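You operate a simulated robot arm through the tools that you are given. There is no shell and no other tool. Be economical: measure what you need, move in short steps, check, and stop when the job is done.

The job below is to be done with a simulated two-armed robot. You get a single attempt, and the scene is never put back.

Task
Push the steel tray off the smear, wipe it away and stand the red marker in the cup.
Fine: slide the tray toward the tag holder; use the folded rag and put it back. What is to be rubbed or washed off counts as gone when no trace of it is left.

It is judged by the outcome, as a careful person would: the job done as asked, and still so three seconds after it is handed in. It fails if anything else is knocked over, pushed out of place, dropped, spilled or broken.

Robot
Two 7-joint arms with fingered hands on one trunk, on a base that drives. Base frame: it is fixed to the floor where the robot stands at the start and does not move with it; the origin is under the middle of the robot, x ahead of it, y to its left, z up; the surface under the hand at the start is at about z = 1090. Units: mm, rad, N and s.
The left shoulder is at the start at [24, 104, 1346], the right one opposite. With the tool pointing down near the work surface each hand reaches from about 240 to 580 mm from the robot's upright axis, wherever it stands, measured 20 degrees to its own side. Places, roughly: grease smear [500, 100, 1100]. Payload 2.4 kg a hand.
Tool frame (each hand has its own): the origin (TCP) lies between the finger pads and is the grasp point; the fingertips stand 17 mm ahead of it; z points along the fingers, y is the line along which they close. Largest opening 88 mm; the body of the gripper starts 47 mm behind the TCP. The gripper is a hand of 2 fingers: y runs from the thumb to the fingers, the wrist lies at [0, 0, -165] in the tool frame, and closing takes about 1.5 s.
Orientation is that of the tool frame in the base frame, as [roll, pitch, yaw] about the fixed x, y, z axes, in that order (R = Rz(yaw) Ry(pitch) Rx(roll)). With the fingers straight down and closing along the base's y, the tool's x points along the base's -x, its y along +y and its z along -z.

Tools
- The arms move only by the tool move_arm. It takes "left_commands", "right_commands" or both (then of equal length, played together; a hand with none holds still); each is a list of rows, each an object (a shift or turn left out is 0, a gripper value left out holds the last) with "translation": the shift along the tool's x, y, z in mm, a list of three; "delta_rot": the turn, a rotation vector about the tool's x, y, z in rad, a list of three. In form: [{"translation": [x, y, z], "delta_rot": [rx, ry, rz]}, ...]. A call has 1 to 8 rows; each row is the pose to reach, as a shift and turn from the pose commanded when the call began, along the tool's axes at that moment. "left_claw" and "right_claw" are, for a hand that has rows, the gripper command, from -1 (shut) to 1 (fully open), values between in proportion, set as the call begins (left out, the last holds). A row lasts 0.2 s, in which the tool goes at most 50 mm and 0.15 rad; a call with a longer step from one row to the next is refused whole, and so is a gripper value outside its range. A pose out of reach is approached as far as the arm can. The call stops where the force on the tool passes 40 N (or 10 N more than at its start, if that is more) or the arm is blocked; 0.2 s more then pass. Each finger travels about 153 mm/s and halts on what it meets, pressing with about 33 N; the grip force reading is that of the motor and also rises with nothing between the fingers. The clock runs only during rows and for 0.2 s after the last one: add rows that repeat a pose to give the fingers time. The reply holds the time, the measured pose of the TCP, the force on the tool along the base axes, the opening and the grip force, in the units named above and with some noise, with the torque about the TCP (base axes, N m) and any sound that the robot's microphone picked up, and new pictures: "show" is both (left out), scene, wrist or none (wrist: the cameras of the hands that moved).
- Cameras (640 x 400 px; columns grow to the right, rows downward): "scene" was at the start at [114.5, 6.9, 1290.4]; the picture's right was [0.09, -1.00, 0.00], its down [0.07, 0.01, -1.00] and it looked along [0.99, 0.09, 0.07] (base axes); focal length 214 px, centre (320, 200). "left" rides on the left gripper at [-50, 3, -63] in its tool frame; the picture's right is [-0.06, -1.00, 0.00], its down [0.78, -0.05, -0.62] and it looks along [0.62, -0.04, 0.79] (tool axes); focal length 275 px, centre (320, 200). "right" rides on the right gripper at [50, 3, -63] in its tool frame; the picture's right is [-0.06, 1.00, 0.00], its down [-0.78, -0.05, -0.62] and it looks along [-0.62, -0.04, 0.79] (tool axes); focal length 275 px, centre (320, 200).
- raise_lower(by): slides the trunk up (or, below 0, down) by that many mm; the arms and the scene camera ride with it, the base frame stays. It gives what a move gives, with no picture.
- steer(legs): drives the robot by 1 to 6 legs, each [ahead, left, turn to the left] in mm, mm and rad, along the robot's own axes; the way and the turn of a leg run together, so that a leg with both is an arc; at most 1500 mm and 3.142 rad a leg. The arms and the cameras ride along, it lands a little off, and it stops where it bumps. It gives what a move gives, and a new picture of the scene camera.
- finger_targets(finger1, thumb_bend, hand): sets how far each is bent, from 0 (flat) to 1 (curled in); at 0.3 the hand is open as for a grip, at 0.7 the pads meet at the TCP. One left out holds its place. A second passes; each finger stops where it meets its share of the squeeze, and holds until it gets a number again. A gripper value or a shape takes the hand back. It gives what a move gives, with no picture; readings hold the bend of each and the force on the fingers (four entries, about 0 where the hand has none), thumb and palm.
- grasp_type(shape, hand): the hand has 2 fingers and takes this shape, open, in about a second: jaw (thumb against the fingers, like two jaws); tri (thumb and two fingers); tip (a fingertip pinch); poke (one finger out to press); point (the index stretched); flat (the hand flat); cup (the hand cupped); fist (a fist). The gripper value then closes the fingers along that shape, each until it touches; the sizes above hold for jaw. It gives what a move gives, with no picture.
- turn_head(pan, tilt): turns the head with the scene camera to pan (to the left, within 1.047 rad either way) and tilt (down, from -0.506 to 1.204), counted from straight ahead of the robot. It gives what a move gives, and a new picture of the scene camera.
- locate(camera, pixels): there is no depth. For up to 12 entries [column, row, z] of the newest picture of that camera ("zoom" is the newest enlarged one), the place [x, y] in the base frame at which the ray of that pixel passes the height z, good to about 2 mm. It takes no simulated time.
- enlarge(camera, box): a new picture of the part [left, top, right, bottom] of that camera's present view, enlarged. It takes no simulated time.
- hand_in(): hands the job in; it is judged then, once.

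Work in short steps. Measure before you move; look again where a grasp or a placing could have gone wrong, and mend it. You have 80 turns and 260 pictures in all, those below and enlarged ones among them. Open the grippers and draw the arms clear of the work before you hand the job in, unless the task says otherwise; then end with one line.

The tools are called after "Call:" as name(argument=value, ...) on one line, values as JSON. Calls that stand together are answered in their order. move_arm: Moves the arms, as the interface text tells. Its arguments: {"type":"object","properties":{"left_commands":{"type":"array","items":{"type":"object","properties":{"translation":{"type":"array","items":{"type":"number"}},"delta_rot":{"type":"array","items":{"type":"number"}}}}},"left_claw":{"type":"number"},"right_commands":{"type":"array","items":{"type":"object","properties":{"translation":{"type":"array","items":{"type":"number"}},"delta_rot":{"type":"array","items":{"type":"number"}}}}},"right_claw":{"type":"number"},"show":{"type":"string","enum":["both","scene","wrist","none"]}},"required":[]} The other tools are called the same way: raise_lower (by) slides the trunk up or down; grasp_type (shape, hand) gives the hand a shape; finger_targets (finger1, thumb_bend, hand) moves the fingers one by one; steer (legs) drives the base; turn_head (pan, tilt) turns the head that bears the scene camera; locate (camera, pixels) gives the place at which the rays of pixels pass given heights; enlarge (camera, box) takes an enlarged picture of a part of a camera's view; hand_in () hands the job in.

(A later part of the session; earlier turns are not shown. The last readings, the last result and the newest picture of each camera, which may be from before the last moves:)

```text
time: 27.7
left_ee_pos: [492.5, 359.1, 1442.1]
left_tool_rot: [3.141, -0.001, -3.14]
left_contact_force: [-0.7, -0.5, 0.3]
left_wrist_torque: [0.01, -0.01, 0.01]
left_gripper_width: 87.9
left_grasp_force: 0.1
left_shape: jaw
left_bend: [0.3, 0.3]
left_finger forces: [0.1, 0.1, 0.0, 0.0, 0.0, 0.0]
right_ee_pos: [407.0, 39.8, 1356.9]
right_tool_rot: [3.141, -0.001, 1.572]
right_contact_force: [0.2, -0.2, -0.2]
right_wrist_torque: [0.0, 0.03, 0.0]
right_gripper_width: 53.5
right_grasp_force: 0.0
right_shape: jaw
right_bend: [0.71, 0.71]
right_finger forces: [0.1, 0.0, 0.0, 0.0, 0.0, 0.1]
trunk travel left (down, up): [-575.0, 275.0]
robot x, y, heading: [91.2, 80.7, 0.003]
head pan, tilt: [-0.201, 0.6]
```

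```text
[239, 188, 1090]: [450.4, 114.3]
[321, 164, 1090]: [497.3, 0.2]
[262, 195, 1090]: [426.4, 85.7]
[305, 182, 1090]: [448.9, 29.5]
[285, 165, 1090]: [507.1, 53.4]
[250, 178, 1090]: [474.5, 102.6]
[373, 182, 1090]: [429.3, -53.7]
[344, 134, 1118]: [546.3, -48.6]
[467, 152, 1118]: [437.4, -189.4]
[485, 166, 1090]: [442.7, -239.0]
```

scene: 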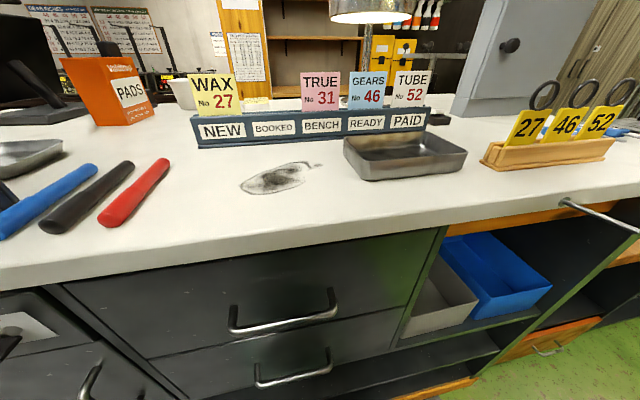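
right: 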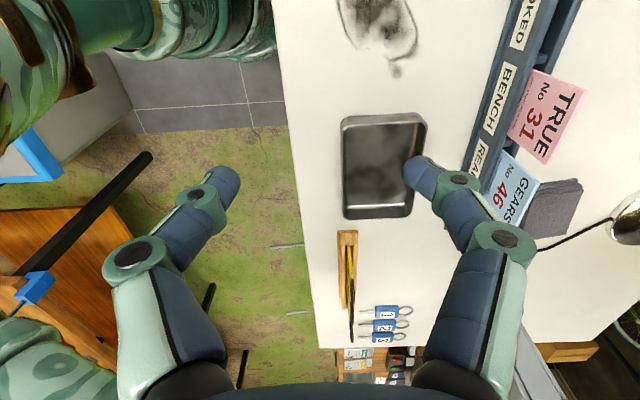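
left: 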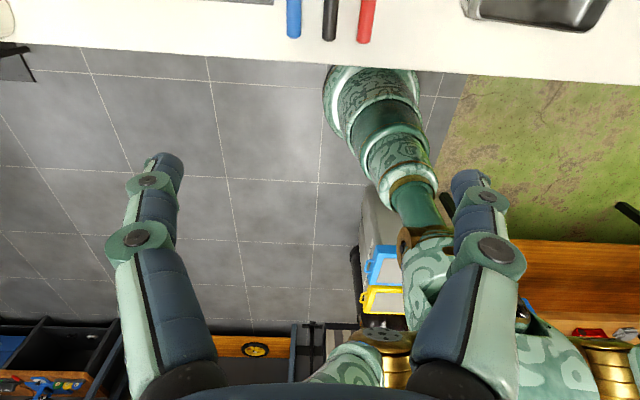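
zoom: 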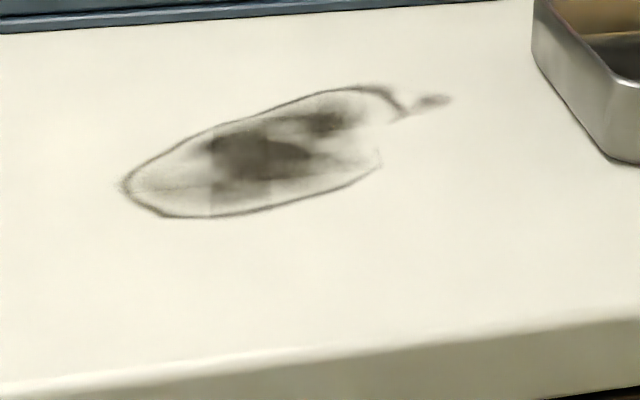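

The smear covers x 425–510, y 0–115; tray's left edge is at y≈−50, 45 mm short of the tag holder. Before driving closer for the rag I look straight down to see my base's clearance.

Call:
turn_head(pan=0, tilt=1.2)

Call:
enlarge(camera="left", box=[200, 0, 640, 275])

```text
time: 28.7
left_ee_pos: [493.2, 358.3, 1441.9]
left_tool_rot: [-3.14, 0.0, -3.14]
left_contact_force: [0.7, -0.3, 0.2]
left_wrist_torque: [0.0, 0.0, -0.03]
left_gripper_width: 87.8
left_grasp_force: 0.2
left_shape: jaw
left_bend: [0.3, 0.3]
left_finger forces: [0.0, 0.0, 0.0, 0.0, 0.1, 0.0]
right_ee_pos: [407.8, 38.9, 1356.1]
right_tool_rot: [-3.141, 0.001, 1.57]
right_contact_force: [0.1, 0.1, -0.1]
right_wrist_torque: [-0.01, 0.0, -0.01]
right_gripper_width: 53.0
right_grasp_force: 0.0
right_shape: jaw
right_bend: [0.71, 0.71]
right_finger forces: [0.0, 0.1, 0.0, 0.0, 0.0, 0.0]
trunk travel left (down, up): [-575.0, 275.0]
robot x, y, heading: [93.0, 77.5, 0.004]
head pan, tilt: [0.0, 1.201]
```

scene: 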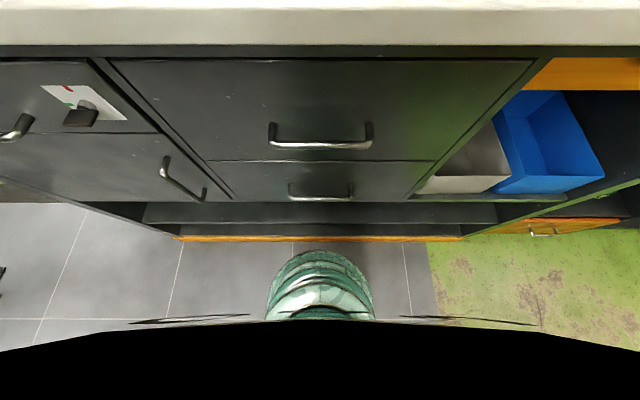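

```text
1.45 times, centred on (420, 138) of left
```

zoom: 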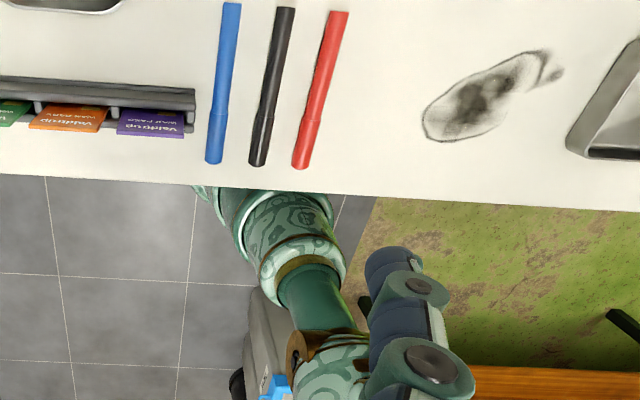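

I measure base front against the plinth at floor level.

Call:
locate(camera="scene", pixels=[[320, 250, 0], [320, 250, 100], [320, 241, 0], [320, 237, 60], [320, 272, 300], [320, 200, 500], [320, 145, 900]])

```text
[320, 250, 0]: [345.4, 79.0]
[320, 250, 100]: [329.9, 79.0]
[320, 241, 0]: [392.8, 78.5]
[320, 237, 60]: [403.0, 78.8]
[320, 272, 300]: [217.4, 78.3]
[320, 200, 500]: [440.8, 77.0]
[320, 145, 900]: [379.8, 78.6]
```

The base front is ~50 mm from the plinth, so I can gain about 40 mm. I drive right to line the right shoulder up with the rag, then 40 mm ahead, and look at the lamp.

Call:
steer(legs=[[0, -180, 0], [38, 0, 0]])

Call:
turn_head(pan=-0.2, tilt=0.15)

```text
time: 30.7
left_ee_pos: [532.0, 174.6, 1441.5]
left_tool_rot: [-3.141, -0.003, -3.141]
left_contact_force: [0.4, 1.0, -0.9]
left_wrist_torque: [0.0, 0.04, -0.01]
left_gripper_width: 88.2
left_grasp_force: 0.1
left_shape: jaw
left_bend: [0.3, 0.3]
left_finger forces: [0.1, 0.0, 0.0, 0.0, 0.0, 0.0]
right_ee_pos: [449.0, -143.8, 1356.0]
right_tool_rot: [-3.139, 0.001, 1.572]
right_contact_force: [0.0, 0.9, 0.1]
right_wrist_torque: [0.01, 0.01, -0.04]
right_gripper_width: 53.4
right_grasp_force: 0.0
right_shape: jaw
right_bend: [0.71, 0.71]
right_finger forces: [0.0, 0.0, 0.1, 0.0, 0.0, 0.0]
trunk travel left (down, up): [-575.0, 275.0]
robot x, y, heading: [128.6, -105.3, 0.001]
head pan, tilt: [0.0, 1.201]
```

scene: 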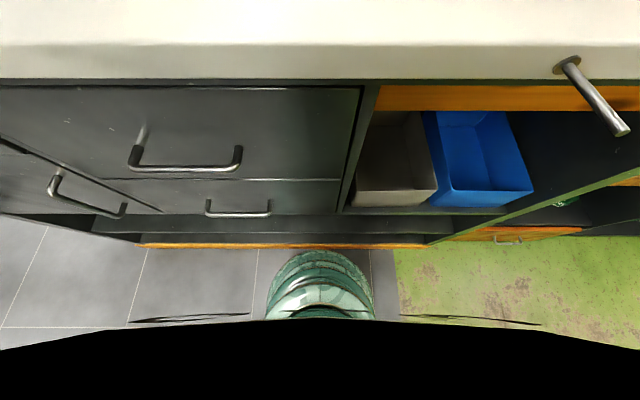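

```text
time: 32.0
left_ee_pos: [529.9, 174.1, 1441.3]
left_tool_rot: [3.141, 0.0, -3.14]
left_contact_force: [0.0, -0.4, -0.1]
left_wrist_torque: [0.01, 0.02, -0.03]
left_gripper_width: 87.6
left_grasp_force: 0.0
left_shape: jaw
left_bend: [0.3, 0.3]
left_finger forces: [0.0, 0.0, 0.0, 0.1, 0.1, 0.1]
right_ee_pos: [446.8, -144.9, 1356.3]
right_tool_rot: [3.14, -0.001, 1.572]
right_contact_force: [-0.1, 0.1, -0.4]
right_wrist_torque: [0.01, -0.03, 0.02]
right_gripper_width: 53.2
right_grasp_force: 0.2
right_shape: jaw
right_bend: [0.71, 0.71]
right_finger forces: [0.0, 0.0, 0.0, 0.0, 0.0, 0.1]
trunk travel left (down, up): [-575.0, 275.0]
robot x, y, heading: [127.6, -107.9, 0.002]
head pan, tilt: [-0.201, 0.15]
```

scene: 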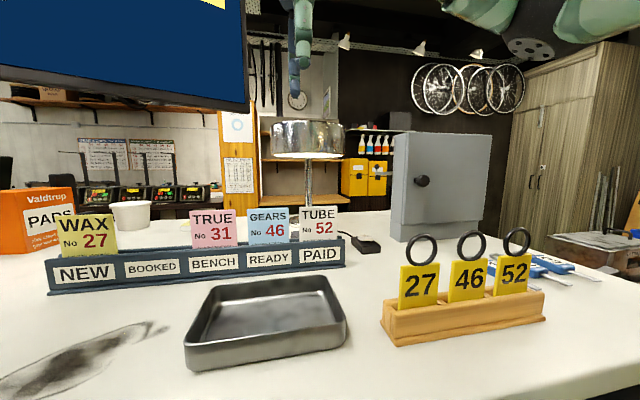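

Lamp shade spans columns 271–345, bottom rim row ~158; I find its height and position with locate.

Call:
locate(camera="scene", pixels=[[308, 158, 1305], [308, 158, 1310], [308, 158, 1320], [308, 122, 1400], [271, 140, 1340], [345, 140, 1340], [308, 204, 1090], [290, 210, 1170], [335, 206, 1170], [58, 214, 1170], [372, 250, 1090], [200, 100, 1441]])

Call:
enlarge(camera="scene", box=[220, 100, 420, 225])

Call:
enlarge(camera="right", box=[0, 0, 640, 400])

```text
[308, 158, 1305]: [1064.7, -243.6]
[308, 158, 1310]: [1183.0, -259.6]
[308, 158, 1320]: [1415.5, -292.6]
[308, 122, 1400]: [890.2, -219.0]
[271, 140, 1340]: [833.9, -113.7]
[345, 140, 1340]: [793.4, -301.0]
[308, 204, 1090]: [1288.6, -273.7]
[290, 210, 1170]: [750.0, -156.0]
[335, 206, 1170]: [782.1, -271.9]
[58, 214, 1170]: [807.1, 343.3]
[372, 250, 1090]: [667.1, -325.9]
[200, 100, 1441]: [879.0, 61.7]
```

```text
3.20 times, centred on (320, 162) of scene
```

zoom: 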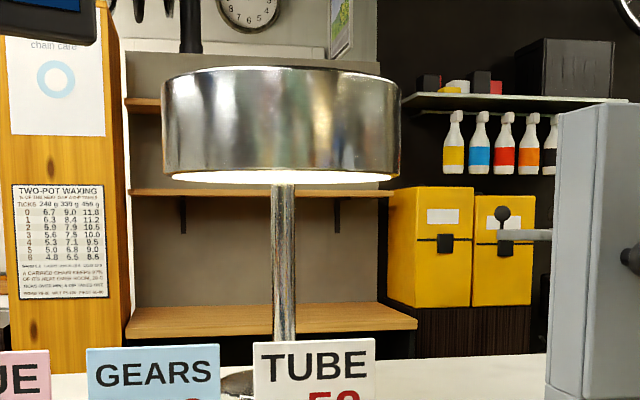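

```text
1.00 times, centred on (320, 200) of right (not enlarged: the box is as wide or as high as the picture)
```

zoom: 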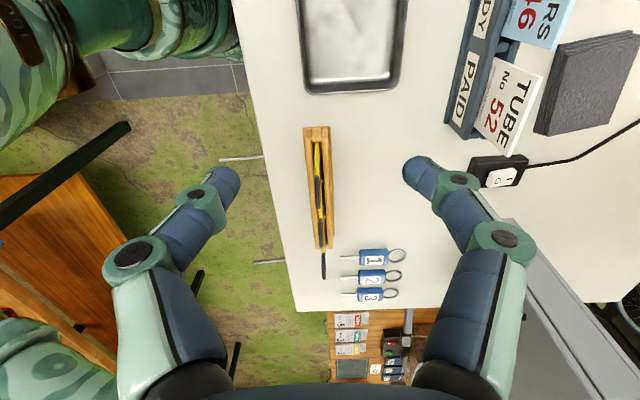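

Shade bottom is about z 1295 with its front at x≈793; the rag is at the right of the wrist view (590,80). I move the right hand ahead over the rail, high, to look at the rag closely.

Call:
move_arm(right_commands=[{"translation": [10, 45, 10]}, {"translation": [20, 90, 20]}, {"translation": [35, 135, 30]}, {"translation": [35, 170, 36]}, {"translation": [35, 170, 36]}], right_claw=1, show="both")

```text
time: 33.2
left_ee_pos: [530.5, 174.5, 1442.0]
left_tool_rot: [3.141, 0.0, -3.14]
left_contact_force: [0.3, -0.2, -0.1]
left_wrist_torque: [0.0, 0.01, -0.03]
left_gripper_width: 87.8
left_grasp_force: 0.1
left_shape: jaw
left_bend: [0.3, 0.3]
left_finger forces: [0.0, 0.0, 0.1, 0.0, 0.0, 0.0]
right_ee_pos: [616.3, -110.6, 1316.3]
right_tool_rot: [3.141, -0.002, 1.573]
right_contact_force: [0.4, 0.2, -0.1]
right_wrist_torque: [-0.01, 0.0, -0.02]
right_gripper_width: 88.0
right_grasp_force: 0.0
right_shape: jaw
right_bend: [0.3, 0.3]
right_finger forces: [0.1, 0.0, 0.1, 0.0, 0.1, 0.1]
trunk travel left (down, up): [-575.0, 275.0]
robot x, y, heading: [132.9, -108.1, 0.002]
head pan, tilt: [-0.201, 0.15]
```

scene: 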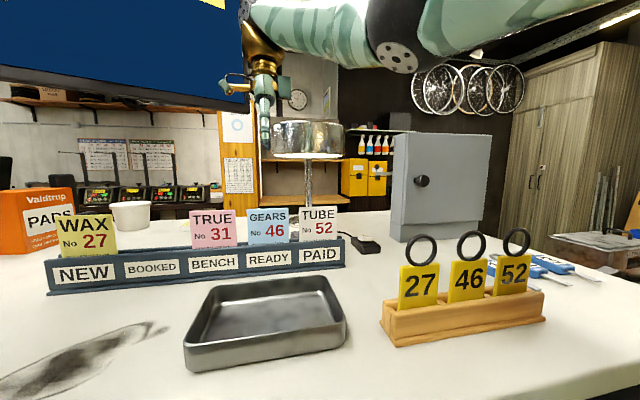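
right: 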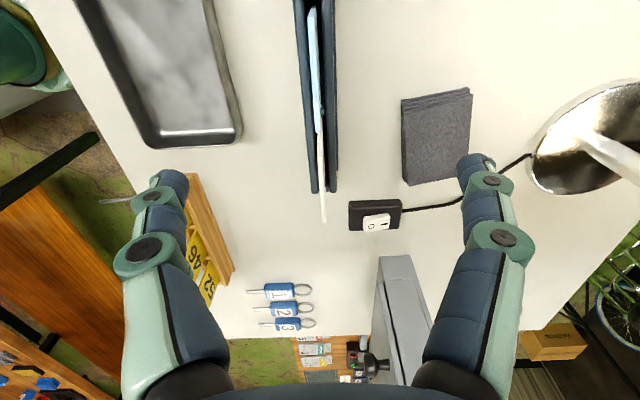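

A clear view: rag corners at (402,98), (471,88), (467,178), (405,185). I locate them along with the switch, lamp foot and rail.

Call:
locate(camera="right", pixels=[[402, 102, 1102], [471, 96, 1102], [467, 178, 1102], [405, 185, 1102], [403, 100, 1090], [470, 88, 1090], [350, 230, 1110], [400, 228, 1110], [338, 190, 1120], [530, 165, 1092], [323, 222, 1170], [640, 80, 1092]])

Call:
enlarge(camera="right", box=[340, 60, 560, 197])

```text
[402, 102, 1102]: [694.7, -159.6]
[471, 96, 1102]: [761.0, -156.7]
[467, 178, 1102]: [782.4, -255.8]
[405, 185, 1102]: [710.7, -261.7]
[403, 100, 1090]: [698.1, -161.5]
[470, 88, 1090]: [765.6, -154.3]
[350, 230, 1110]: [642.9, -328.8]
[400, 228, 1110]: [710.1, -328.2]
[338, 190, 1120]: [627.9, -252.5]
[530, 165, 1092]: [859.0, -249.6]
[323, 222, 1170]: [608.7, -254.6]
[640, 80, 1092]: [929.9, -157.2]
```

```text
2.91 times, centred on (450, 128) of right
```

zoom: 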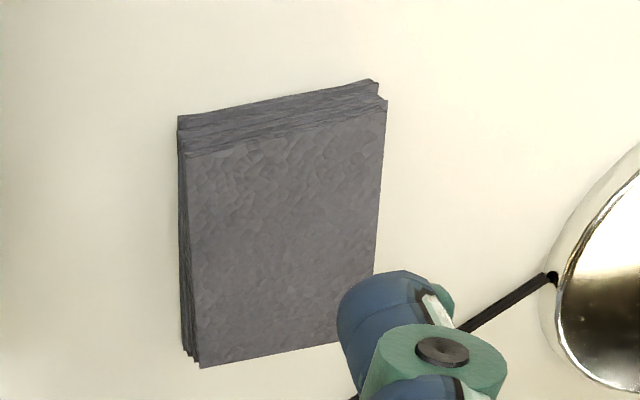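

The rag has visible thickness; I locate top and bottom corners to estimate it.

Call:
locate(camera="zoom", pixels=[[178, 117, 1090], [376, 80, 1090], [188, 155, 1105], [188, 155, 1115], [386, 105, 1105], [386, 105, 1115], [200, 367, 1105], [200, 367, 1115], [183, 350, 1090], [340, 342, 1110]])

```text
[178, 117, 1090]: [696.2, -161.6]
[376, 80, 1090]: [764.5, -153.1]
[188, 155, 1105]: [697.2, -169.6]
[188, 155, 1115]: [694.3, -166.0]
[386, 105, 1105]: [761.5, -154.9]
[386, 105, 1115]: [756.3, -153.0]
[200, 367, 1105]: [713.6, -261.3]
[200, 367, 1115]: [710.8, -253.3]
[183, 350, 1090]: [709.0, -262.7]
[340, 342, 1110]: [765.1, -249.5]
```

Rag center ≈(737,-208), short axis ~7° off x, top z≈1107; tickets reach z≈1197. I move in over the rail at a safe height, turning the hand by −0.12 about its z.

Call:
move_arm(right_commands=[{"translation": [-10, 25, 20], "delta_rot": [0, 0, -0.06]}, {"translation": [-20, 50, 40], "delta_rot": [0, 0, -0.12]}, {"translation": [-39, 84, 60], "delta_rot": [0, 0, -0.12]}, {"translation": [-39, 104, 66], "delta_rot": [0, 0, -0.12]}, {"translation": [-39, 119, 71], "delta_rot": [0, 0, -0.12]}, {"translation": [-39, 119, 71], "delta_rot": [0, 0, -0.12]}], show="both")

```text
time: 34.6
left_ee_pos: [530.7, 175.9, 1441.6]
left_tool_rot: [-3.14, 0.001, -3.14]
left_contact_force: [-0.3, -0.4, 0.0]
left_wrist_torque: [0.02, -0.01, 0.01]
left_gripper_width: 88.1
left_grasp_force: 0.0
left_shape: jaw
left_bend: [0.3, 0.3]
left_finger forces: [0.0, 0.0, 0.1, 0.1, 0.0, 0.0]
right_ee_pos: [663.9, -172.9, 1242.6]
right_tool_rot: [-3.14, -0.001, 1.692]
right_contact_force: [-0.8, 0.3, 0.1]
right_wrist_torque: [0.0, -0.02, 0.01]
right_gripper_width: 87.8
right_grasp_force: 0.2
right_shape: jaw
right_bend: [0.3, 0.3]
right_finger forces: [0.1, 0.0, 0.1, 0.0, 0.0, 0.0]
right hand out of reach, approached as far as the arm can: row 2, 3, 4, 5, 6
trunk travel left (down, up): [-575.0, 275.0]
robot x, y, heading: [127.1, -100.6, 0.007]
head pan, tilt: [-0.201, 0.15]
```

scene: 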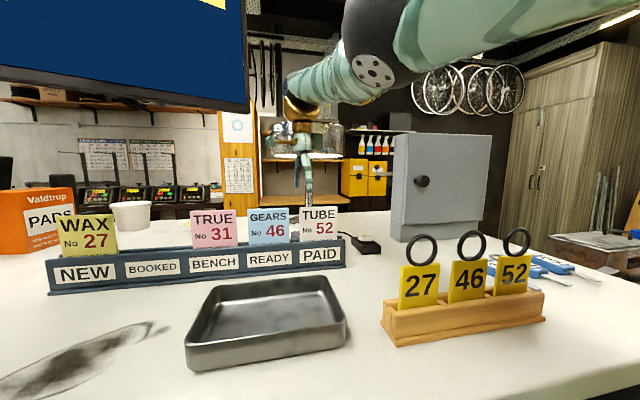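
right: 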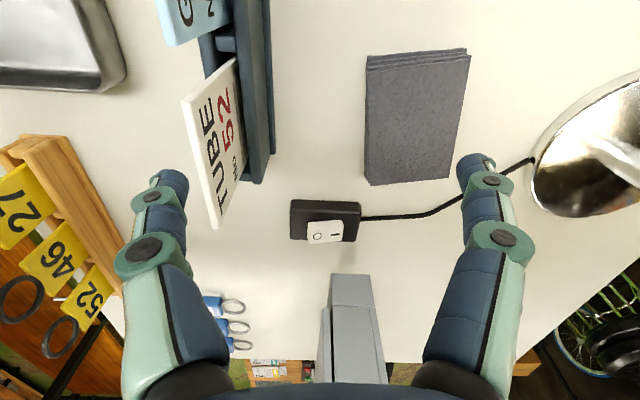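

The hand tops out at x≈664, some 70 mm short of the rag. Turning the robot left brings its right shoulder forward by ~80 mm, so I retract the right hand, shift 45 mm right and turn 1.15 rad.

Call:
move_arm(right_commands=[{"translation": [0, -20, -40]}, {"translation": [5, -60, -70]}, {"translation": [10, -105, -90]}, {"translation": [10, -150, -100]}, {"translation": [10, -195, -105]}, {"translation": [10, -235, -105]}, {"translation": [10, -260, -105]}], show="none")

Call:
steer(legs=[[0, -45, 0], [0, 0, 1.15]])

Call:
turn_head(pan=-1.04, tilt=0.3)

```text
refused: row 2 steps farther than a row can; nothing moved
```

```text
time: 38.4
left_ee_pos: [42.0, 329.8, 1441.8]
left_tool_rot: [3.141, 0.0, -2.001]
left_contact_force: [-0.4, 0.5, 0.4]
left_wrist_torque: [0.03, -0.03, -0.01]
left_gripper_width: 88.2
left_grasp_force: 0.1
left_shape: jaw
left_bend: [0.3, 0.3]
left_finger forces: [0.0, 0.0, 0.0, 0.0, 0.0, 0.1]
right_ee_pos: [414.8, 307.6, 1242.0]
right_tool_rot: [-3.141, 0.0, 2.83]
right_contact_force: [-1.1, 0.2, 0.3]
right_wrist_torque: [0.03, 0.01, 0.01]
right_gripper_width: 88.0
right_grasp_force: 0.0
right_shape: jaw
right_bend: [0.3, 0.3]
right_finger forces: [0.1, 0.0, 0.0, 0.0, 0.0, 0.1]
trunk travel left (down, up): [-575.0, 275.0]
robot x, y, heading: [127.7, -149.4, 1.14]
head pan, tilt: [-0.201, 0.15]
```

scene: 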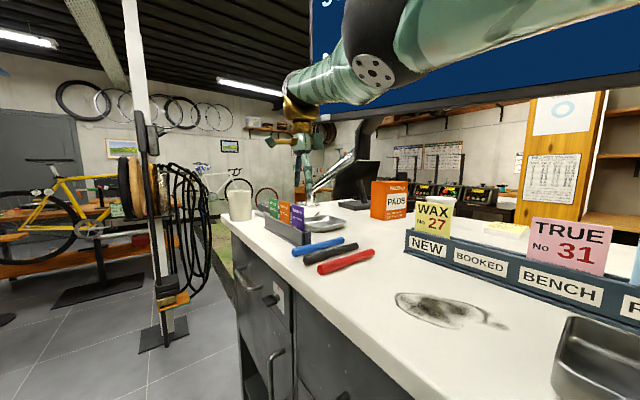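

```text
time: 39.5
left_ee_pos: [42.2, 330.9, 1441.7]
left_tool_rot: [-3.141, 0.0, -2.0]
left_contact_force: [-0.2, 0.1, -0.2]
left_wrist_torque: [0.0, 0.0, 0.02]
left_gripper_width: 87.9
left_grasp_force: 0.0
left_shape: jaw
left_bend: [0.3, 0.3]
left_finger forces: [0.0, 0.0, 0.0, 0.0, 0.0, 0.0]
right_ee_pos: [414.2, 308.1, 1243.0]
right_tool_rot: [3.14, -0.001, 2.832]
right_contact_force: [-0.3, 0.6, 0.1]
right_wrist_torque: [0.0, -0.01, 0.0]
right_gripper_width: 87.6
right_grasp_force: 0.2
right_shape: jaw
right_bend: [0.3, 0.3]
right_finger forces: [0.1, 0.0, 0.0, 0.0, 0.0, 0.1]
trunk travel left (down, up): [-575.0, 275.0]
robot x, y, heading: [126.4, -150.0, 1.142]
head pan, tilt: [-1.04, 0.3]
```

scene: 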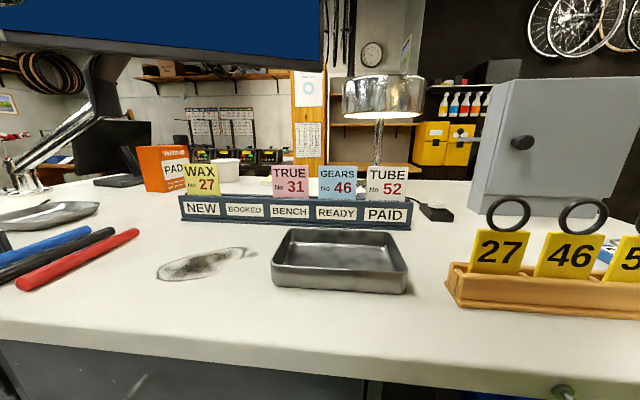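

All tickets stand; the retract was refused but the swing was clear. I now sweep the right hand back to (520,-60,1300), turning it 1.14 rad to the rag's orientation.

Call:
move_arm(right_commands=[{"translation": [-26.6, -39.7, -7], "delta_rot": [0, 0, 0.1425]}, {"translation": [-53.2, -79.5, -14], "delta_rot": [0, 0, 0.285]}, {"translation": [-79.8, -119.2, -21], "delta_rot": [0, 0, 0.4275]}, {"translation": [-106.4, -159, -28], "delta_rot": [0, 0, 0.57]}, {"translation": [-133, -198.7, -35], "delta_rot": [0, 0, 0.7125]}, {"translation": [-159.6, -238.5, -42], "delta_rot": [0, 0, 0.855]}, {"translation": [-186.2, -278.2, -49], "delta_rot": [0, 0, 0.9975]}, {"translation": [-213, -318, -57], "delta_rot": [0, 0, 1.14]}], show="both")

```text
time: 41.3
left_ee_pos: [43.3, 329.0, 1442.1]
left_tool_rot: [-3.141, 0.0, -2.0]
left_contact_force: [-0.2, -0.7, 0.0]
left_wrist_torque: [0.0, 0.04, 0.02]
left_gripper_width: 87.9
left_grasp_force: 0.1
left_shape: jaw
left_bend: [0.3, 0.3]
left_finger forces: [0.0, 0.0, 0.0, 0.0, 0.0, 0.1]
right_ee_pos: [519.9, -61.0, 1298.1]
right_tool_rot: [3.14, -0.002, 1.689]
right_contact_force: [-0.5, -0.1, 0.1]
right_wrist_torque: [-0.03, -0.04, -0.01]
right_gripper_width: 88.2
right_grasp_force: 0.0
right_shape: jaw
right_bend: [0.3, 0.3]
right_finger forces: [0.1, 0.1, 0.1, 0.0, 0.1, 0.1]
right hand out of reach, approached as far as the arm can: row 1
trunk travel left (down, up): [-575.0, 275.0]
robot x, y, heading: [130.0, -149.4, 1.143]
head pan, tilt: [-1.04, 0.3]
```

scene: 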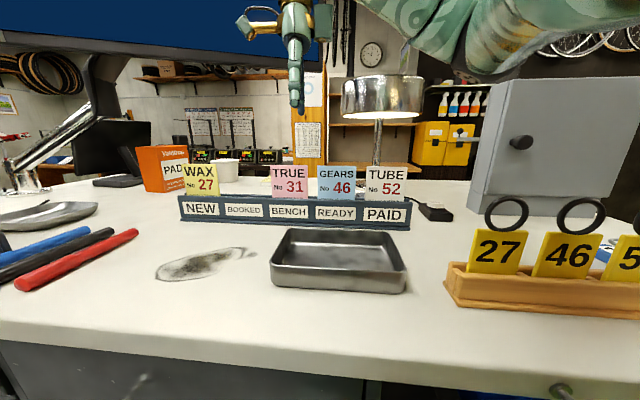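
right: 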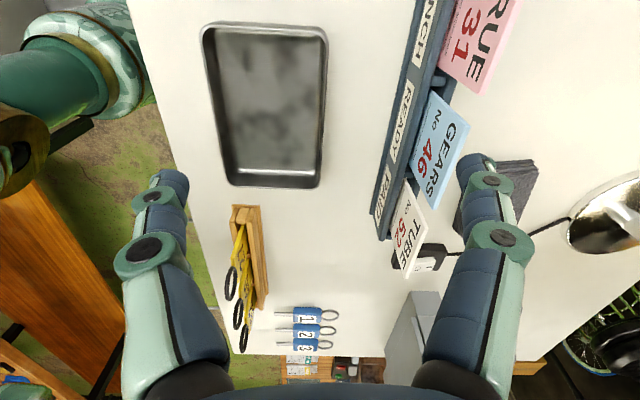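

Good. Next I move ahead to (690,-130,1250), beyond the rail and beside the lamp.

Call:
move_arm(right_commands=[{"translation": [-18, 32, 5]}, {"translation": [-36, 64, 10]}, {"translation": [-54, 96, 20]}, {"translation": [-72, 128, 35]}, {"translation": [-90, 160, 48]}, {"translation": [-90, 160, 48]}], show="both")

```text
time: 42.7
left_ee_pos: [42.3, 329.7, 1441.1]
left_tool_rot: [3.142, -0.001, -2.001]
left_contact_force: [0.1, 0.2, -0.1]
left_wrist_torque: [-0.02, 0.02, -0.05]
left_gripper_width: 88.0
left_grasp_force: 0.0
left_shape: jaw
left_bend: [0.3, 0.3]
left_finger forces: [0.0, 0.1, 0.1, 0.0, 0.1, 0.0]
right_ee_pos: [688.7, -131.4, 1251.7]
right_tool_rot: [-3.14, 0.0, 1.692]
right_contact_force: [-0.1, -0.2, 0.3]
right_wrist_torque: [-0.01, 0.0, 0.03]
right_gripper_width: 88.1
right_grasp_force: 0.0
right_shape: jaw
right_bend: [0.3, 0.3]
right_finger forces: [0.0, 0.0, 0.1, 0.0, 0.1, 0.0]
trunk travel left (down, up): [-575.0, 275.0]
robot x, y, heading: [127.7, -148.0, 1.141]
head pan, tilt: [-1.04, 0.3]
```

scene: 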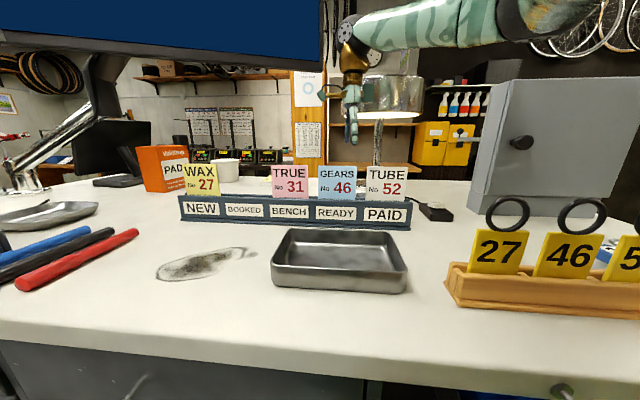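
right: 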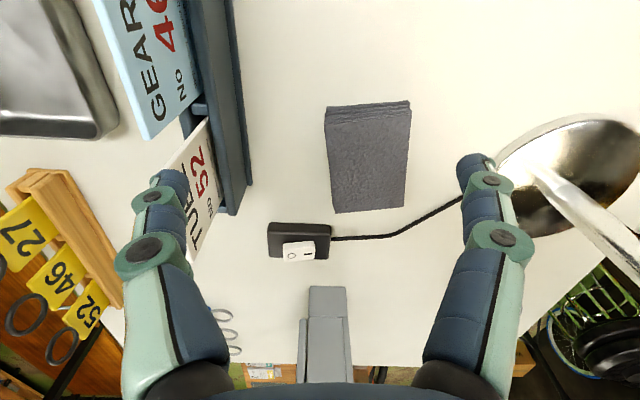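

The rag is square in view. I go forward to x≈735 first, then down to z 1190.

Call:
move_arm(right_commands=[{"translation": [-10, 24, 0]}, {"translation": [-20, 46, 5]}, {"translation": [-34, 44, 35]}, {"translation": [-34, 44, 62]}, {"translation": [-34, 44, 62]}], show="both")

```text
time: 43.9
left_ee_pos: [43.3, 330.2, 1442.6]
left_tool_rot: [3.14, -0.003, -2.0]
left_contact_force: [-0.2, -0.2, -0.3]
left_wrist_torque: [0.0, 0.02, -0.01]
left_gripper_width: 87.8
left_grasp_force: 0.0
left_shape: jaw
left_bend: [0.3, 0.3]
left_finger forces: [0.0, 0.0, 0.1, 0.0, 0.1, 0.1]
right_ee_pos: [739.4, -159.3, 1191.9]
right_tool_rot: [-3.141, 0.0, 1.691]
right_contact_force: [0.4, -0.8, -0.3]
right_wrist_torque: [0.01, 0.02, -0.01]
right_gripper_width: 87.9
right_grasp_force: 0.0
right_shape: jaw
right_bend: [0.3, 0.3]
right_finger forces: [0.1, 0.0, 0.0, 0.1, 0.0, 0.0]
trunk travel left (down, up): [-575.0, 275.0]
robot x, y, heading: [130.5, -153.1, 1.141]
head pan, tilt: [-1.04, 0.3]
```

scene: 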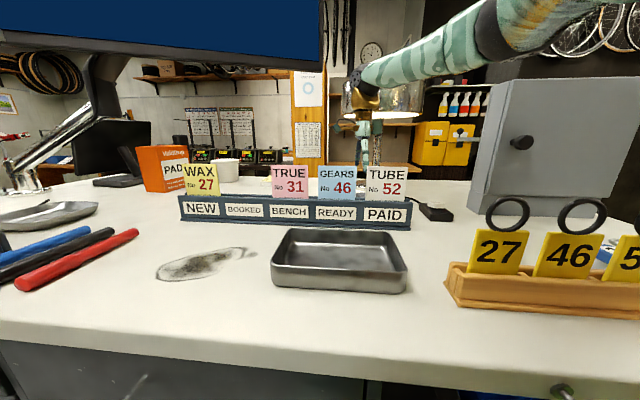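
right: 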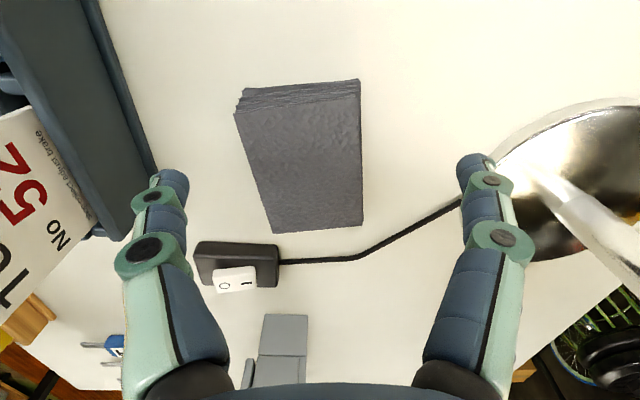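

Close view now; I re-measure the rag before the final approach.

Call:
enlarge(camera="right", box=[200, 60, 400, 185])

Call:
locate(camera="right", pixels=[[236, 110, 1090], [358, 80, 1090], [363, 228, 1108], [273, 233, 1108], [239, 122, 1108], [361, 97, 1108], [252, 175, 1108], [362, 160, 1108]])

```text
3.20 times, centred on (300, 122) of right
```

zoom: 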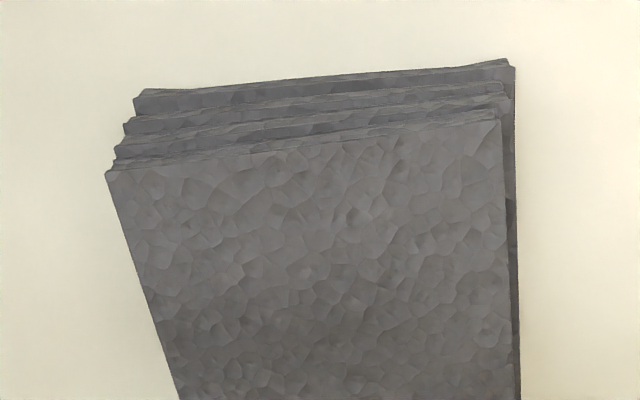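

```text
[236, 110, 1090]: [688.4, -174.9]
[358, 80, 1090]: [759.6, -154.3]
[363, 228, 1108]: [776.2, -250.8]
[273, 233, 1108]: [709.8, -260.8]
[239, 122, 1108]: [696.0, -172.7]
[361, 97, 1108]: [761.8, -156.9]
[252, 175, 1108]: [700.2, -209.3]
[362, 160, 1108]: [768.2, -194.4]
```

Rag center refined to (736,-208), 8.5° off. I move over it, then descend to TCP z≈1112 with fingers open.

Call:
move_arm(right_commands=[{"translation": [-20, -4, 10], "delta_rot": [0, 0, -0.03]}, {"translation": [-48, -8, 25], "delta_rot": [0, 0, -0.03]}, {"translation": [-48, -8, 45], "delta_rot": [0, 0, -0.03]}, {"translation": [-48, -8, 65], "delta_rot": [0, 0, -0.03]}, {"translation": [-48, -8, 74], "delta_rot": [0, 0, -0.03]}, {"translation": [-48, -8, 80], "delta_rot": [0, 0, -0.03]}, {"translation": [-48, -8, 80], "delta_rot": [0, 0, -0.03]}], show="both")

```text
time: 45.5
left_ee_pos: [43.0, 330.4, 1442.4]
left_tool_rot: [3.141, 0.0, -2.001]
left_contact_force: [0.8, -0.3, 0.2]
left_wrist_torque: [0.0, 0.01, 0.02]
left_gripper_width: 87.9
left_grasp_force: 0.1
left_shape: jaw
left_bend: [0.3, 0.3]
left_finger forces: [0.0, 0.0, 0.0, 0.1, 0.0, 0.0]
right_ee_pos: [735.4, -209.0, 1109.7]
right_tool_rot: [3.142, 0.0, 1.721]
right_contact_force: [-0.3, 0.3, 1.3]
right_wrist_torque: [0.01, -0.02, 0.02]
right_gripper_width: 88.0
right_grasp_force: 0.1
right_shape: jaw
right_bend: [0.3, 0.3]
right_finger forces: [0.0, 0.1, 0.0, 0.1, 0.0, 0.1]
trunk travel left (down, up): [-575.0, 275.0]
robot x, y, heading: [128.3, -151.1, 1.136]
head pan, tilt: [-1.04, 0.3]
```

scene: 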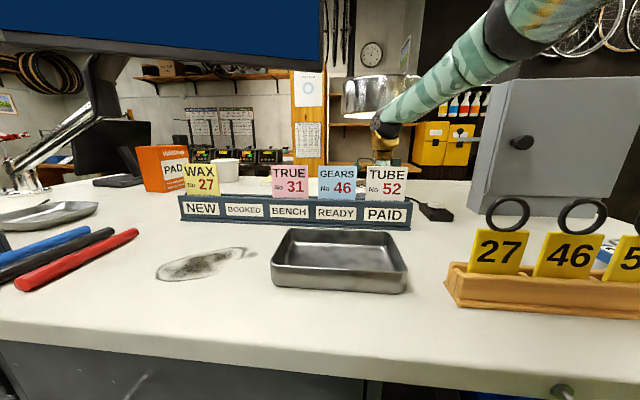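
right: 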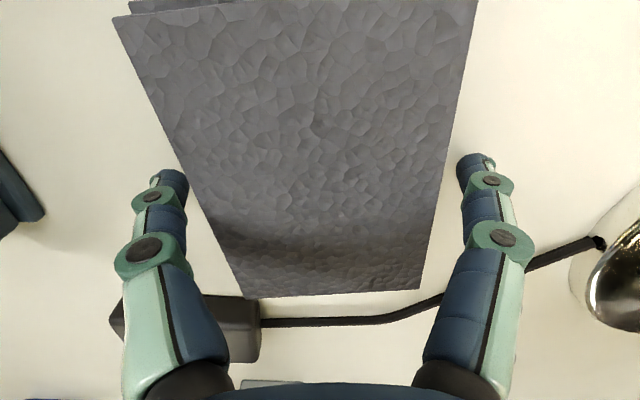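

The rag lies between the fingers, tips just above the bench. I close.

Call:
move_arm(right_commands=[{"translation": [0, 0, 0]}, {"translation": [0, 0, 0]}, {"translation": [0, 0, 0]}, {"translation": [0, 0, 0]}, {"translation": [0, 0, 0]}, {"translation": [0, 0, 0]}, {"translation": [0, 0, 0]}], right_claw=-1, show="wrist")

```text
time: 47.1
left_ee_pos: [41.7, 329.7, 1442.0]
left_tool_rot: [-3.141, -0.001, -1.999]
left_contact_force: [0.2, -0.1, -0.3]
left_wrist_torque: [0.01, 0.0, 0.0]
left_gripper_width: 88.3
left_grasp_force: 0.0
left_shape: jaw
left_bend: [0.3, 0.3]
left_finger forces: [0.0, 0.0, 0.1, 0.1, 0.0, 0.0]
right_ee_pos: [736.4, -209.0, 1110.0]
right_tool_rot: [3.14, 0.001, 1.72]
right_contact_force: [-0.1, 0.9, 0.1]
right_wrist_torque: [0.01, 0.03, -0.02]
right_gripper_width: 63.9
right_grasp_force: 32.7
right_shape: jaw
right_bend: [0.69, 0.58]
right_finger forces: [26.3, 0.0, 0.0, 0.0, 26.3, 0.0]
trunk travel left (down, up): [-575.0, 275.0]
robot x, y, heading: [129.2, -151.3, 1.14]
head pan, tilt: [-1.04, 0.3]
```

right: 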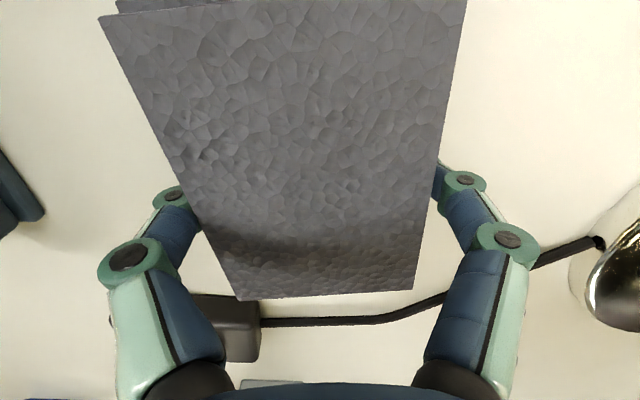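

Gripped firmly at 64 mm. I lift straight up, edge left of the lamp, and draw back over the rail with the rag above z 1240.

Call:
move_arm(right_commands=[{"translation": [0, 0, -40]}, {"translation": [0, 0, -80]}, {"translation": [24, 4, -100]}, {"translation": [49, 8, -130]}, {"translation": [55, -10, -150]}, {"translation": [62, -50, -158]}, {"translation": [70, -95, -158]}, {"translation": [70, -140, -158]}], show="both")

```text
time: 48.9
left_ee_pos: [42.1, 330.0, 1442.0]
left_tool_rot: [3.141, 0.0, -2.0]
left_contact_force: [-1.3, -0.1, 0.6]
left_wrist_torque: [-0.01, 0.0, -0.02]
left_gripper_width: 88.0
left_grasp_force: 0.0
left_shape: jaw
left_bend: [0.3, 0.3]
left_finger forces: [0.1, 0.0, 0.1, 0.0, 0.1, 0.0]
right_ee_pos: [588.3, -158.1, 1267.9]
right_tool_rot: [-3.142, -0.002, 1.718]
right_contact_force: [-0.3, 0.3, -0.5]
right_wrist_torque: [0.02, 0.01, 0.0]
right_gripper_width: 64.2
right_grasp_force: 32.6
right_shape: jaw
right_bend: [0.7, 0.58]
right_finger forces: [25.9, 0.0, 0.0, 0.0, 25.9, 0.0]
trunk travel left (down, up): [-575.0, 275.0]
robot x, y, heading: [128.8, -152.0, 1.142]
head pan, tilt: [-1.04, 0.3]
```

scene: 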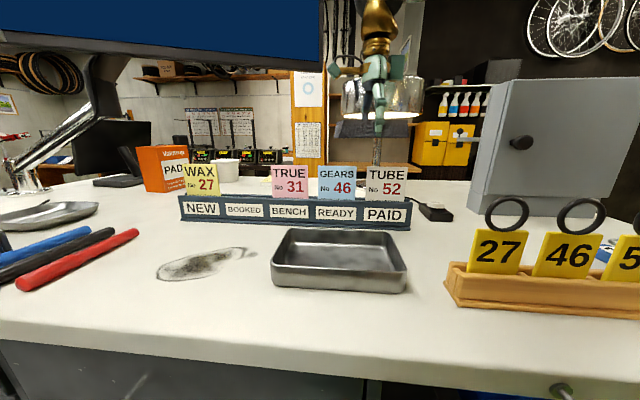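
right: 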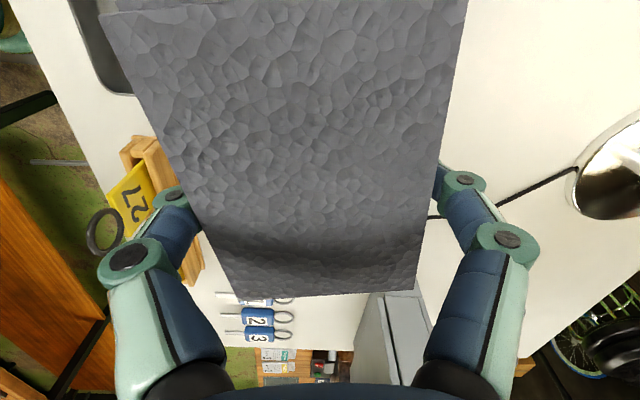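

The rag is securely held. I carry it above the smear to (468,50,1180).

Call:
move_arm(right_commands=[{"translation": [37, -15, 5]}, {"translation": [74, -30, 15]}, {"translation": [111, -45, 30]}, {"translation": [148, -60, 50]}, {"translation": [185, -74, 70]}, {"translation": [223, -88, 88]}, {"translation": [223, -88, 88]}], show="both")

```text
time: 50.5
left_ee_pos: [42.5, 329.6, 1442.7]
left_tool_rot: [-3.141, -0.001, -2.001]
left_contact_force: [0.3, -1.2, -0.4]
left_wrist_torque: [-0.04, 0.04, 0.0]
left_gripper_width: 88.0
left_grasp_force: 0.1
left_shape: jaw
left_bend: [0.3, 0.3]
left_finger forces: [0.0, 0.0, 0.1, 0.1, 0.0, 0.0]
right_ee_pos: [462.8, 46.5, 1180.0]
right_tool_rot: [-3.141, 0.0, 1.721]
right_contact_force: [0.3, -0.5, -0.9]
right_wrist_torque: [-0.03, 0.02, 0.02]
right_gripper_width: 63.7
right_grasp_force: 33.2
right_shape: jaw
right_bend: [0.7, 0.58]
right_finger forces: [25.4, 0.0, 0.0, 0.0, 25.5, 0.1]
trunk travel left (down, up): [-575.0, 275.0]
robot x, y, heading: [126.5, -148.0, 1.144]
head pan, tilt: [-1.04, 0.3]
```

scene: 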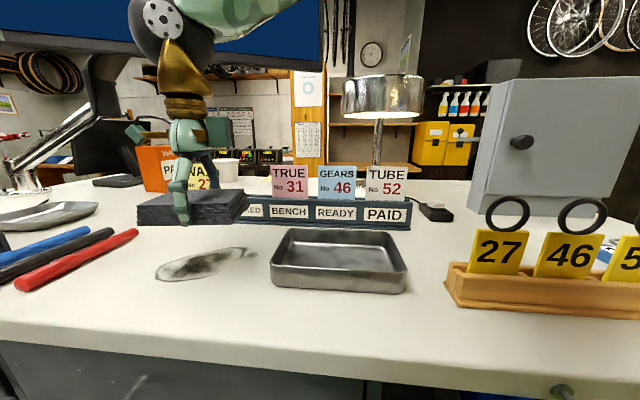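
right: 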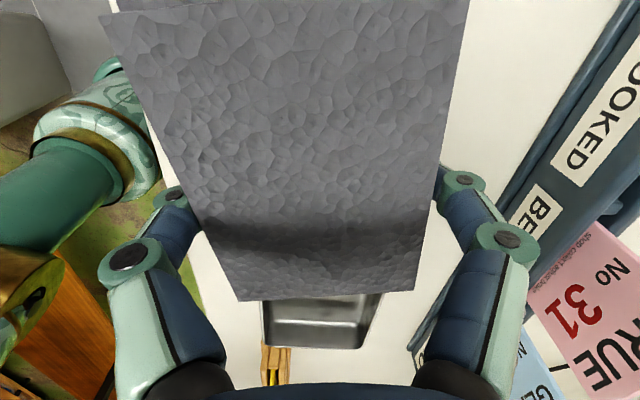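

The rag is level over the smear. I lower it until it presses lightly on the bench.

Call:
move_arm(right_commands=[{"translation": [0, 0, 30]}, {"translation": [0, 0, 50]}, {"translation": [0, 0, 62]}, {"translation": [0, 0, 68]}, {"translation": [0, 0, 71]}, {"translation": [0, 0, 73]}], show="scene")

```text
time: 51.9
left_ee_pos: [42.8, 330.2, 1442.4]
left_tool_rot: [3.141, 0.0, -1.999]
left_contact_force: [-0.4, -0.3, -0.2]
left_wrist_torque: [-0.01, 0.0, 0.04]
left_gripper_width: 87.8
left_grasp_force: 0.0
left_shape: jaw
left_bend: [0.3, 0.3]
left_finger forces: [0.0, 0.0, 0.0, 0.0, 0.1, 0.0]
right_ee_pos: [466.0, 47.3, 1107.5]
right_tool_rot: [3.141, -0.001, 1.721]
right_contact_force: [0.9, -1.4, 8.6]
right_wrist_torque: [0.0, -0.04, 0.03]
right_gripper_width: 63.1
right_grasp_force: 33.2
right_shape: jaw
right_bend: [0.71, 0.58]
right_finger forces: [26.5, 0.0, 0.1, 0.0, 26.3, 0.0]
trunk travel left (down, up): [-575.0, 275.0]
robot x, y, heading: [128.7, -148.1, 1.144]
head pan, tilt: [-1.04, 0.3]
```

scene: 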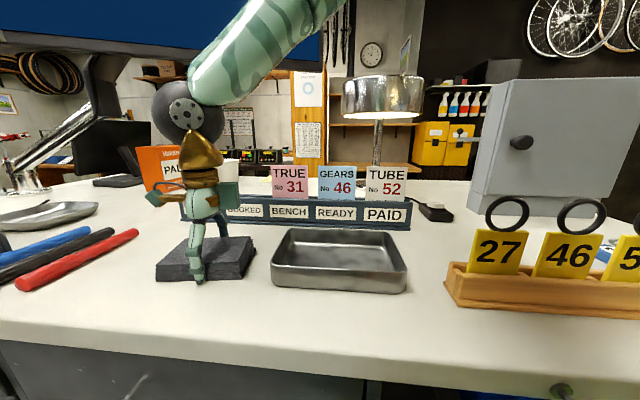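

Pressing with 8.6 N. I rub in strokes over the whole area.

Call:
move_arm(right_commands=[{"translation": [-20, 0, 0]}, {"translation": [15, 0, 0]}, {"translation": [45, 0, 0]}, {"translation": [45, -32, 0]}, {"translation": [10, -32, 0]}, {"translation": [-20, -32, 0]}, {"translation": [10, -32, 0]}, {"translation": [45, -32, 0]}], show="none")

Call:
move_arm(right_commands=[{"translation": [0, 32, 0]}, {"translation": [0, 64, 0]}, {"translation": [-35, 64, 0]}, {"translation": [-68, 64, 0]}, {"translation": [-68, 40, 0]}, {"translation": [-68, 0, 0]}, {"translation": [-68, 32, 0]}, {"translation": [-35, 32, 0]}], show="none")

Call:
move_arm(right_commands=[{"translation": [0, 0, -40]}, {"translation": [0, 0, -80]}, {"translation": [-35, 35, -110]}, {"translation": [-75, 60, -120]}, {"translation": [-120, 70, -140]}], show="both")

```text
time: 53.7
left_ee_pos: [43.3, 329.7, 1440.7]
left_tool_rot: [-3.141, 0.001, -2.0]
left_contact_force: [-0.4, 0.1, -0.5]
left_wrist_torque: [-0.02, -0.03, 0.01]
left_gripper_width: 87.7
left_grasp_force: 0.0
left_shape: jaw
left_bend: [0.3, 0.3]
left_finger forces: [0.1, 0.0, 0.0, 0.1, 0.0, 0.0]
right_ee_pos: [427.5, 89.7, 1106.0]
right_tool_rot: [3.141, -0.001, 1.721]
right_contact_force: [0.6, -1.7, 2.9]
right_wrist_torque: [-0.03, 0.07, 0.02]
right_gripper_width: 60.0
right_grasp_force: 33.0
right_shape: jaw
right_bend: [0.74, 0.65]
right_finger forces: [25.5, 0.0, 0.0, 0.1, 25.5, 0.0]
trunk travel left (down, up): [-575.0, 275.0]
robot x, y, heading: [133.7, -151.9, 1.138]
head pan, tilt: [-1.04, 0.3]
```

```text
time: 55.5
left_ee_pos: [42.4, 332.2, 1440.5]
left_tool_rot: [-3.14, -0.003, -1.999]
left_contact_force: [-0.7, 0.4, 0.2]
left_wrist_torque: [-0.01, 0.0, 0.01]
left_gripper_width: 87.7
left_grasp_force: 0.0
left_shape: jaw
left_bend: [0.3, 0.3]
left_finger forces: [0.1, 0.0, 0.0, 0.0, 0.0, 0.1]
right_ee_pos: [463.9, 58.3, 1107.1]
right_tool_rot: [3.141, 0.001, 1.722]
right_contact_force: [0.9, 0.2, -1.2]
right_wrist_torque: [0.01, 0.0, -0.01]
right_gripper_width: 59.9
right_grasp_force: 33.2
right_shape: jaw
right_bend: [0.75, 0.66]
right_finger forces: [24.4, 0.1, 0.1, 0.0, 24.5, 0.1]
trunk travel left (down, up): [-575.0, 275.0]
robot x, y, heading: [130.4, -146.7, 1.145]
head pan, tilt: [-1.04, 0.3]
```

```text
refused: row 3 steps farther than a row can; nothing moved
```

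Contact force fell and the opening shrank to 60 mm, so the rag may have slipped in the grip. I lift and look.

Call:
move_arm(right_commands=[{"translation": [0, 0, -30]}, {"translation": [0, 0, -70]}, {"translation": [-20, 10, -100]}, {"translation": [-50, 40, -120]}, {"translation": [-90, 60, -130]}], show="both")

```text
time: 56.7
left_ee_pos: [42.8, 329.6, 1443.3]
left_tool_rot: [-3.141, 0.001, -1.998]
left_contact_force: [0.1, 0.3, -0.1]
left_wrist_torque: [-0.02, 0.01, 0.02]
left_gripper_width: 87.7
left_grasp_force: 0.1
left_shape: jaw
left_bend: [0.3, 0.3]
left_finger forces: [0.1, 0.0, 0.0, 0.1, 0.1, 0.0]
right_ee_pos: [539.4, -25.8, 1235.6]
right_tool_rot: [-3.141, 0.0, 1.724]
right_contact_force: [0.0, -0.2, -1.1]
right_wrist_torque: [-0.02, 0.04, -0.01]
right_gripper_width: 59.7
right_grasp_force: 32.8
right_shape: jaw
right_bend: [0.75, 0.66]
right_finger forces: [24.4, 0.0, 0.0, 0.1, 24.4, 0.0]
trunk travel left (down, up): [-575.0, 275.0]
robot x, y, heading: [125.6, -150.7, 1.14]
head pan, tilt: [-1.04, 0.3]
```

scene: 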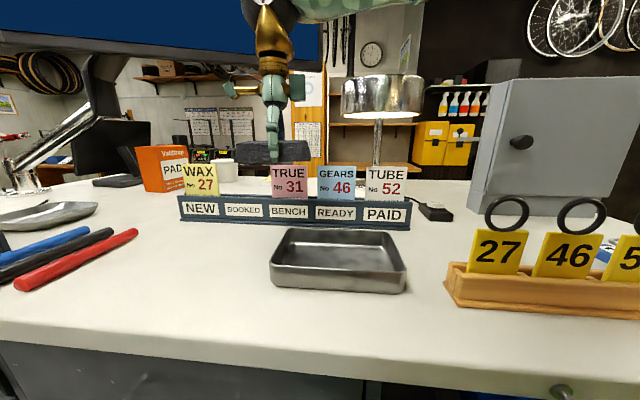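
right: 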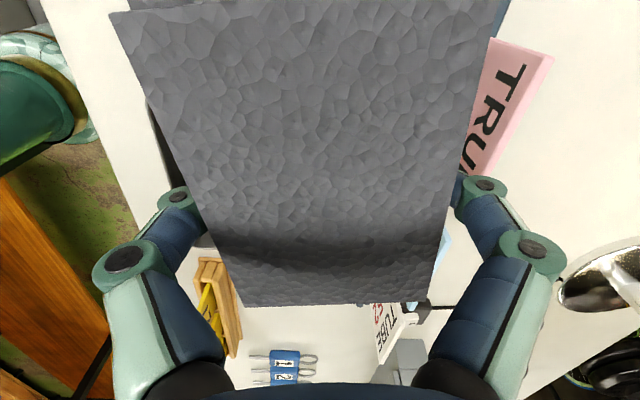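

The rag is still held and the smear looks gone in the scene picture; I enlarge that spot to look for traces.

Call:
enlarge(camera="scene", box=[120, 230, 280, 330])

Call:
enlarge(camera="right", box=[80, 0, 560, 300])

Call:
enlarge(camera="scene", box=[170, 120, 420, 276])

```text
4.00 times, centred on (200, 280) of scene
```

zoom: 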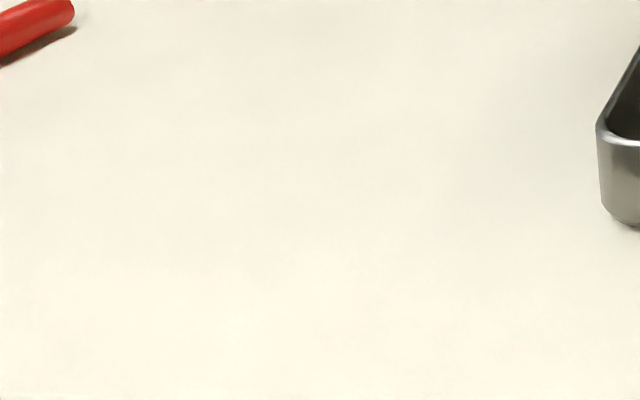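

```text
1.33 times, centred on (320, 150) of right
```

zoom: 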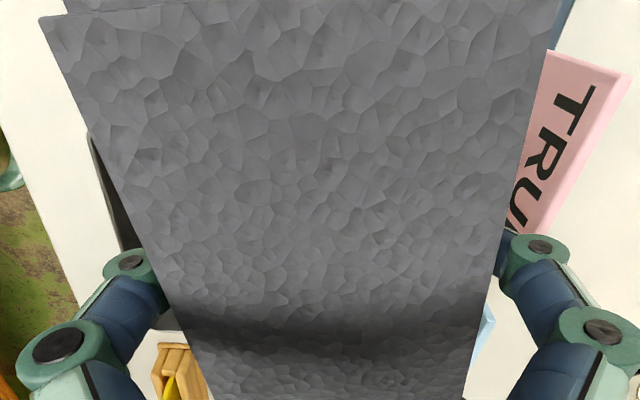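

```text
2.56 times, centred on (295, 198) of scene
```

zoom: 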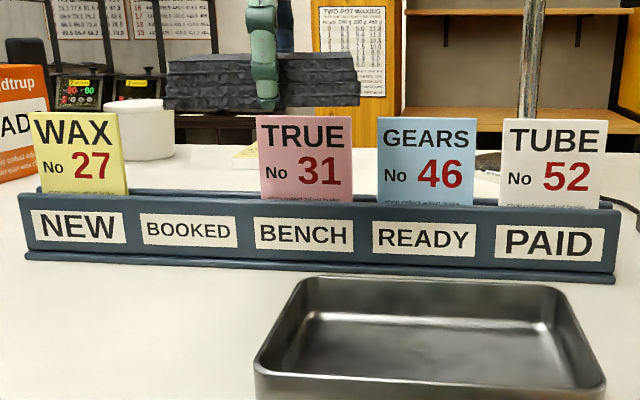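

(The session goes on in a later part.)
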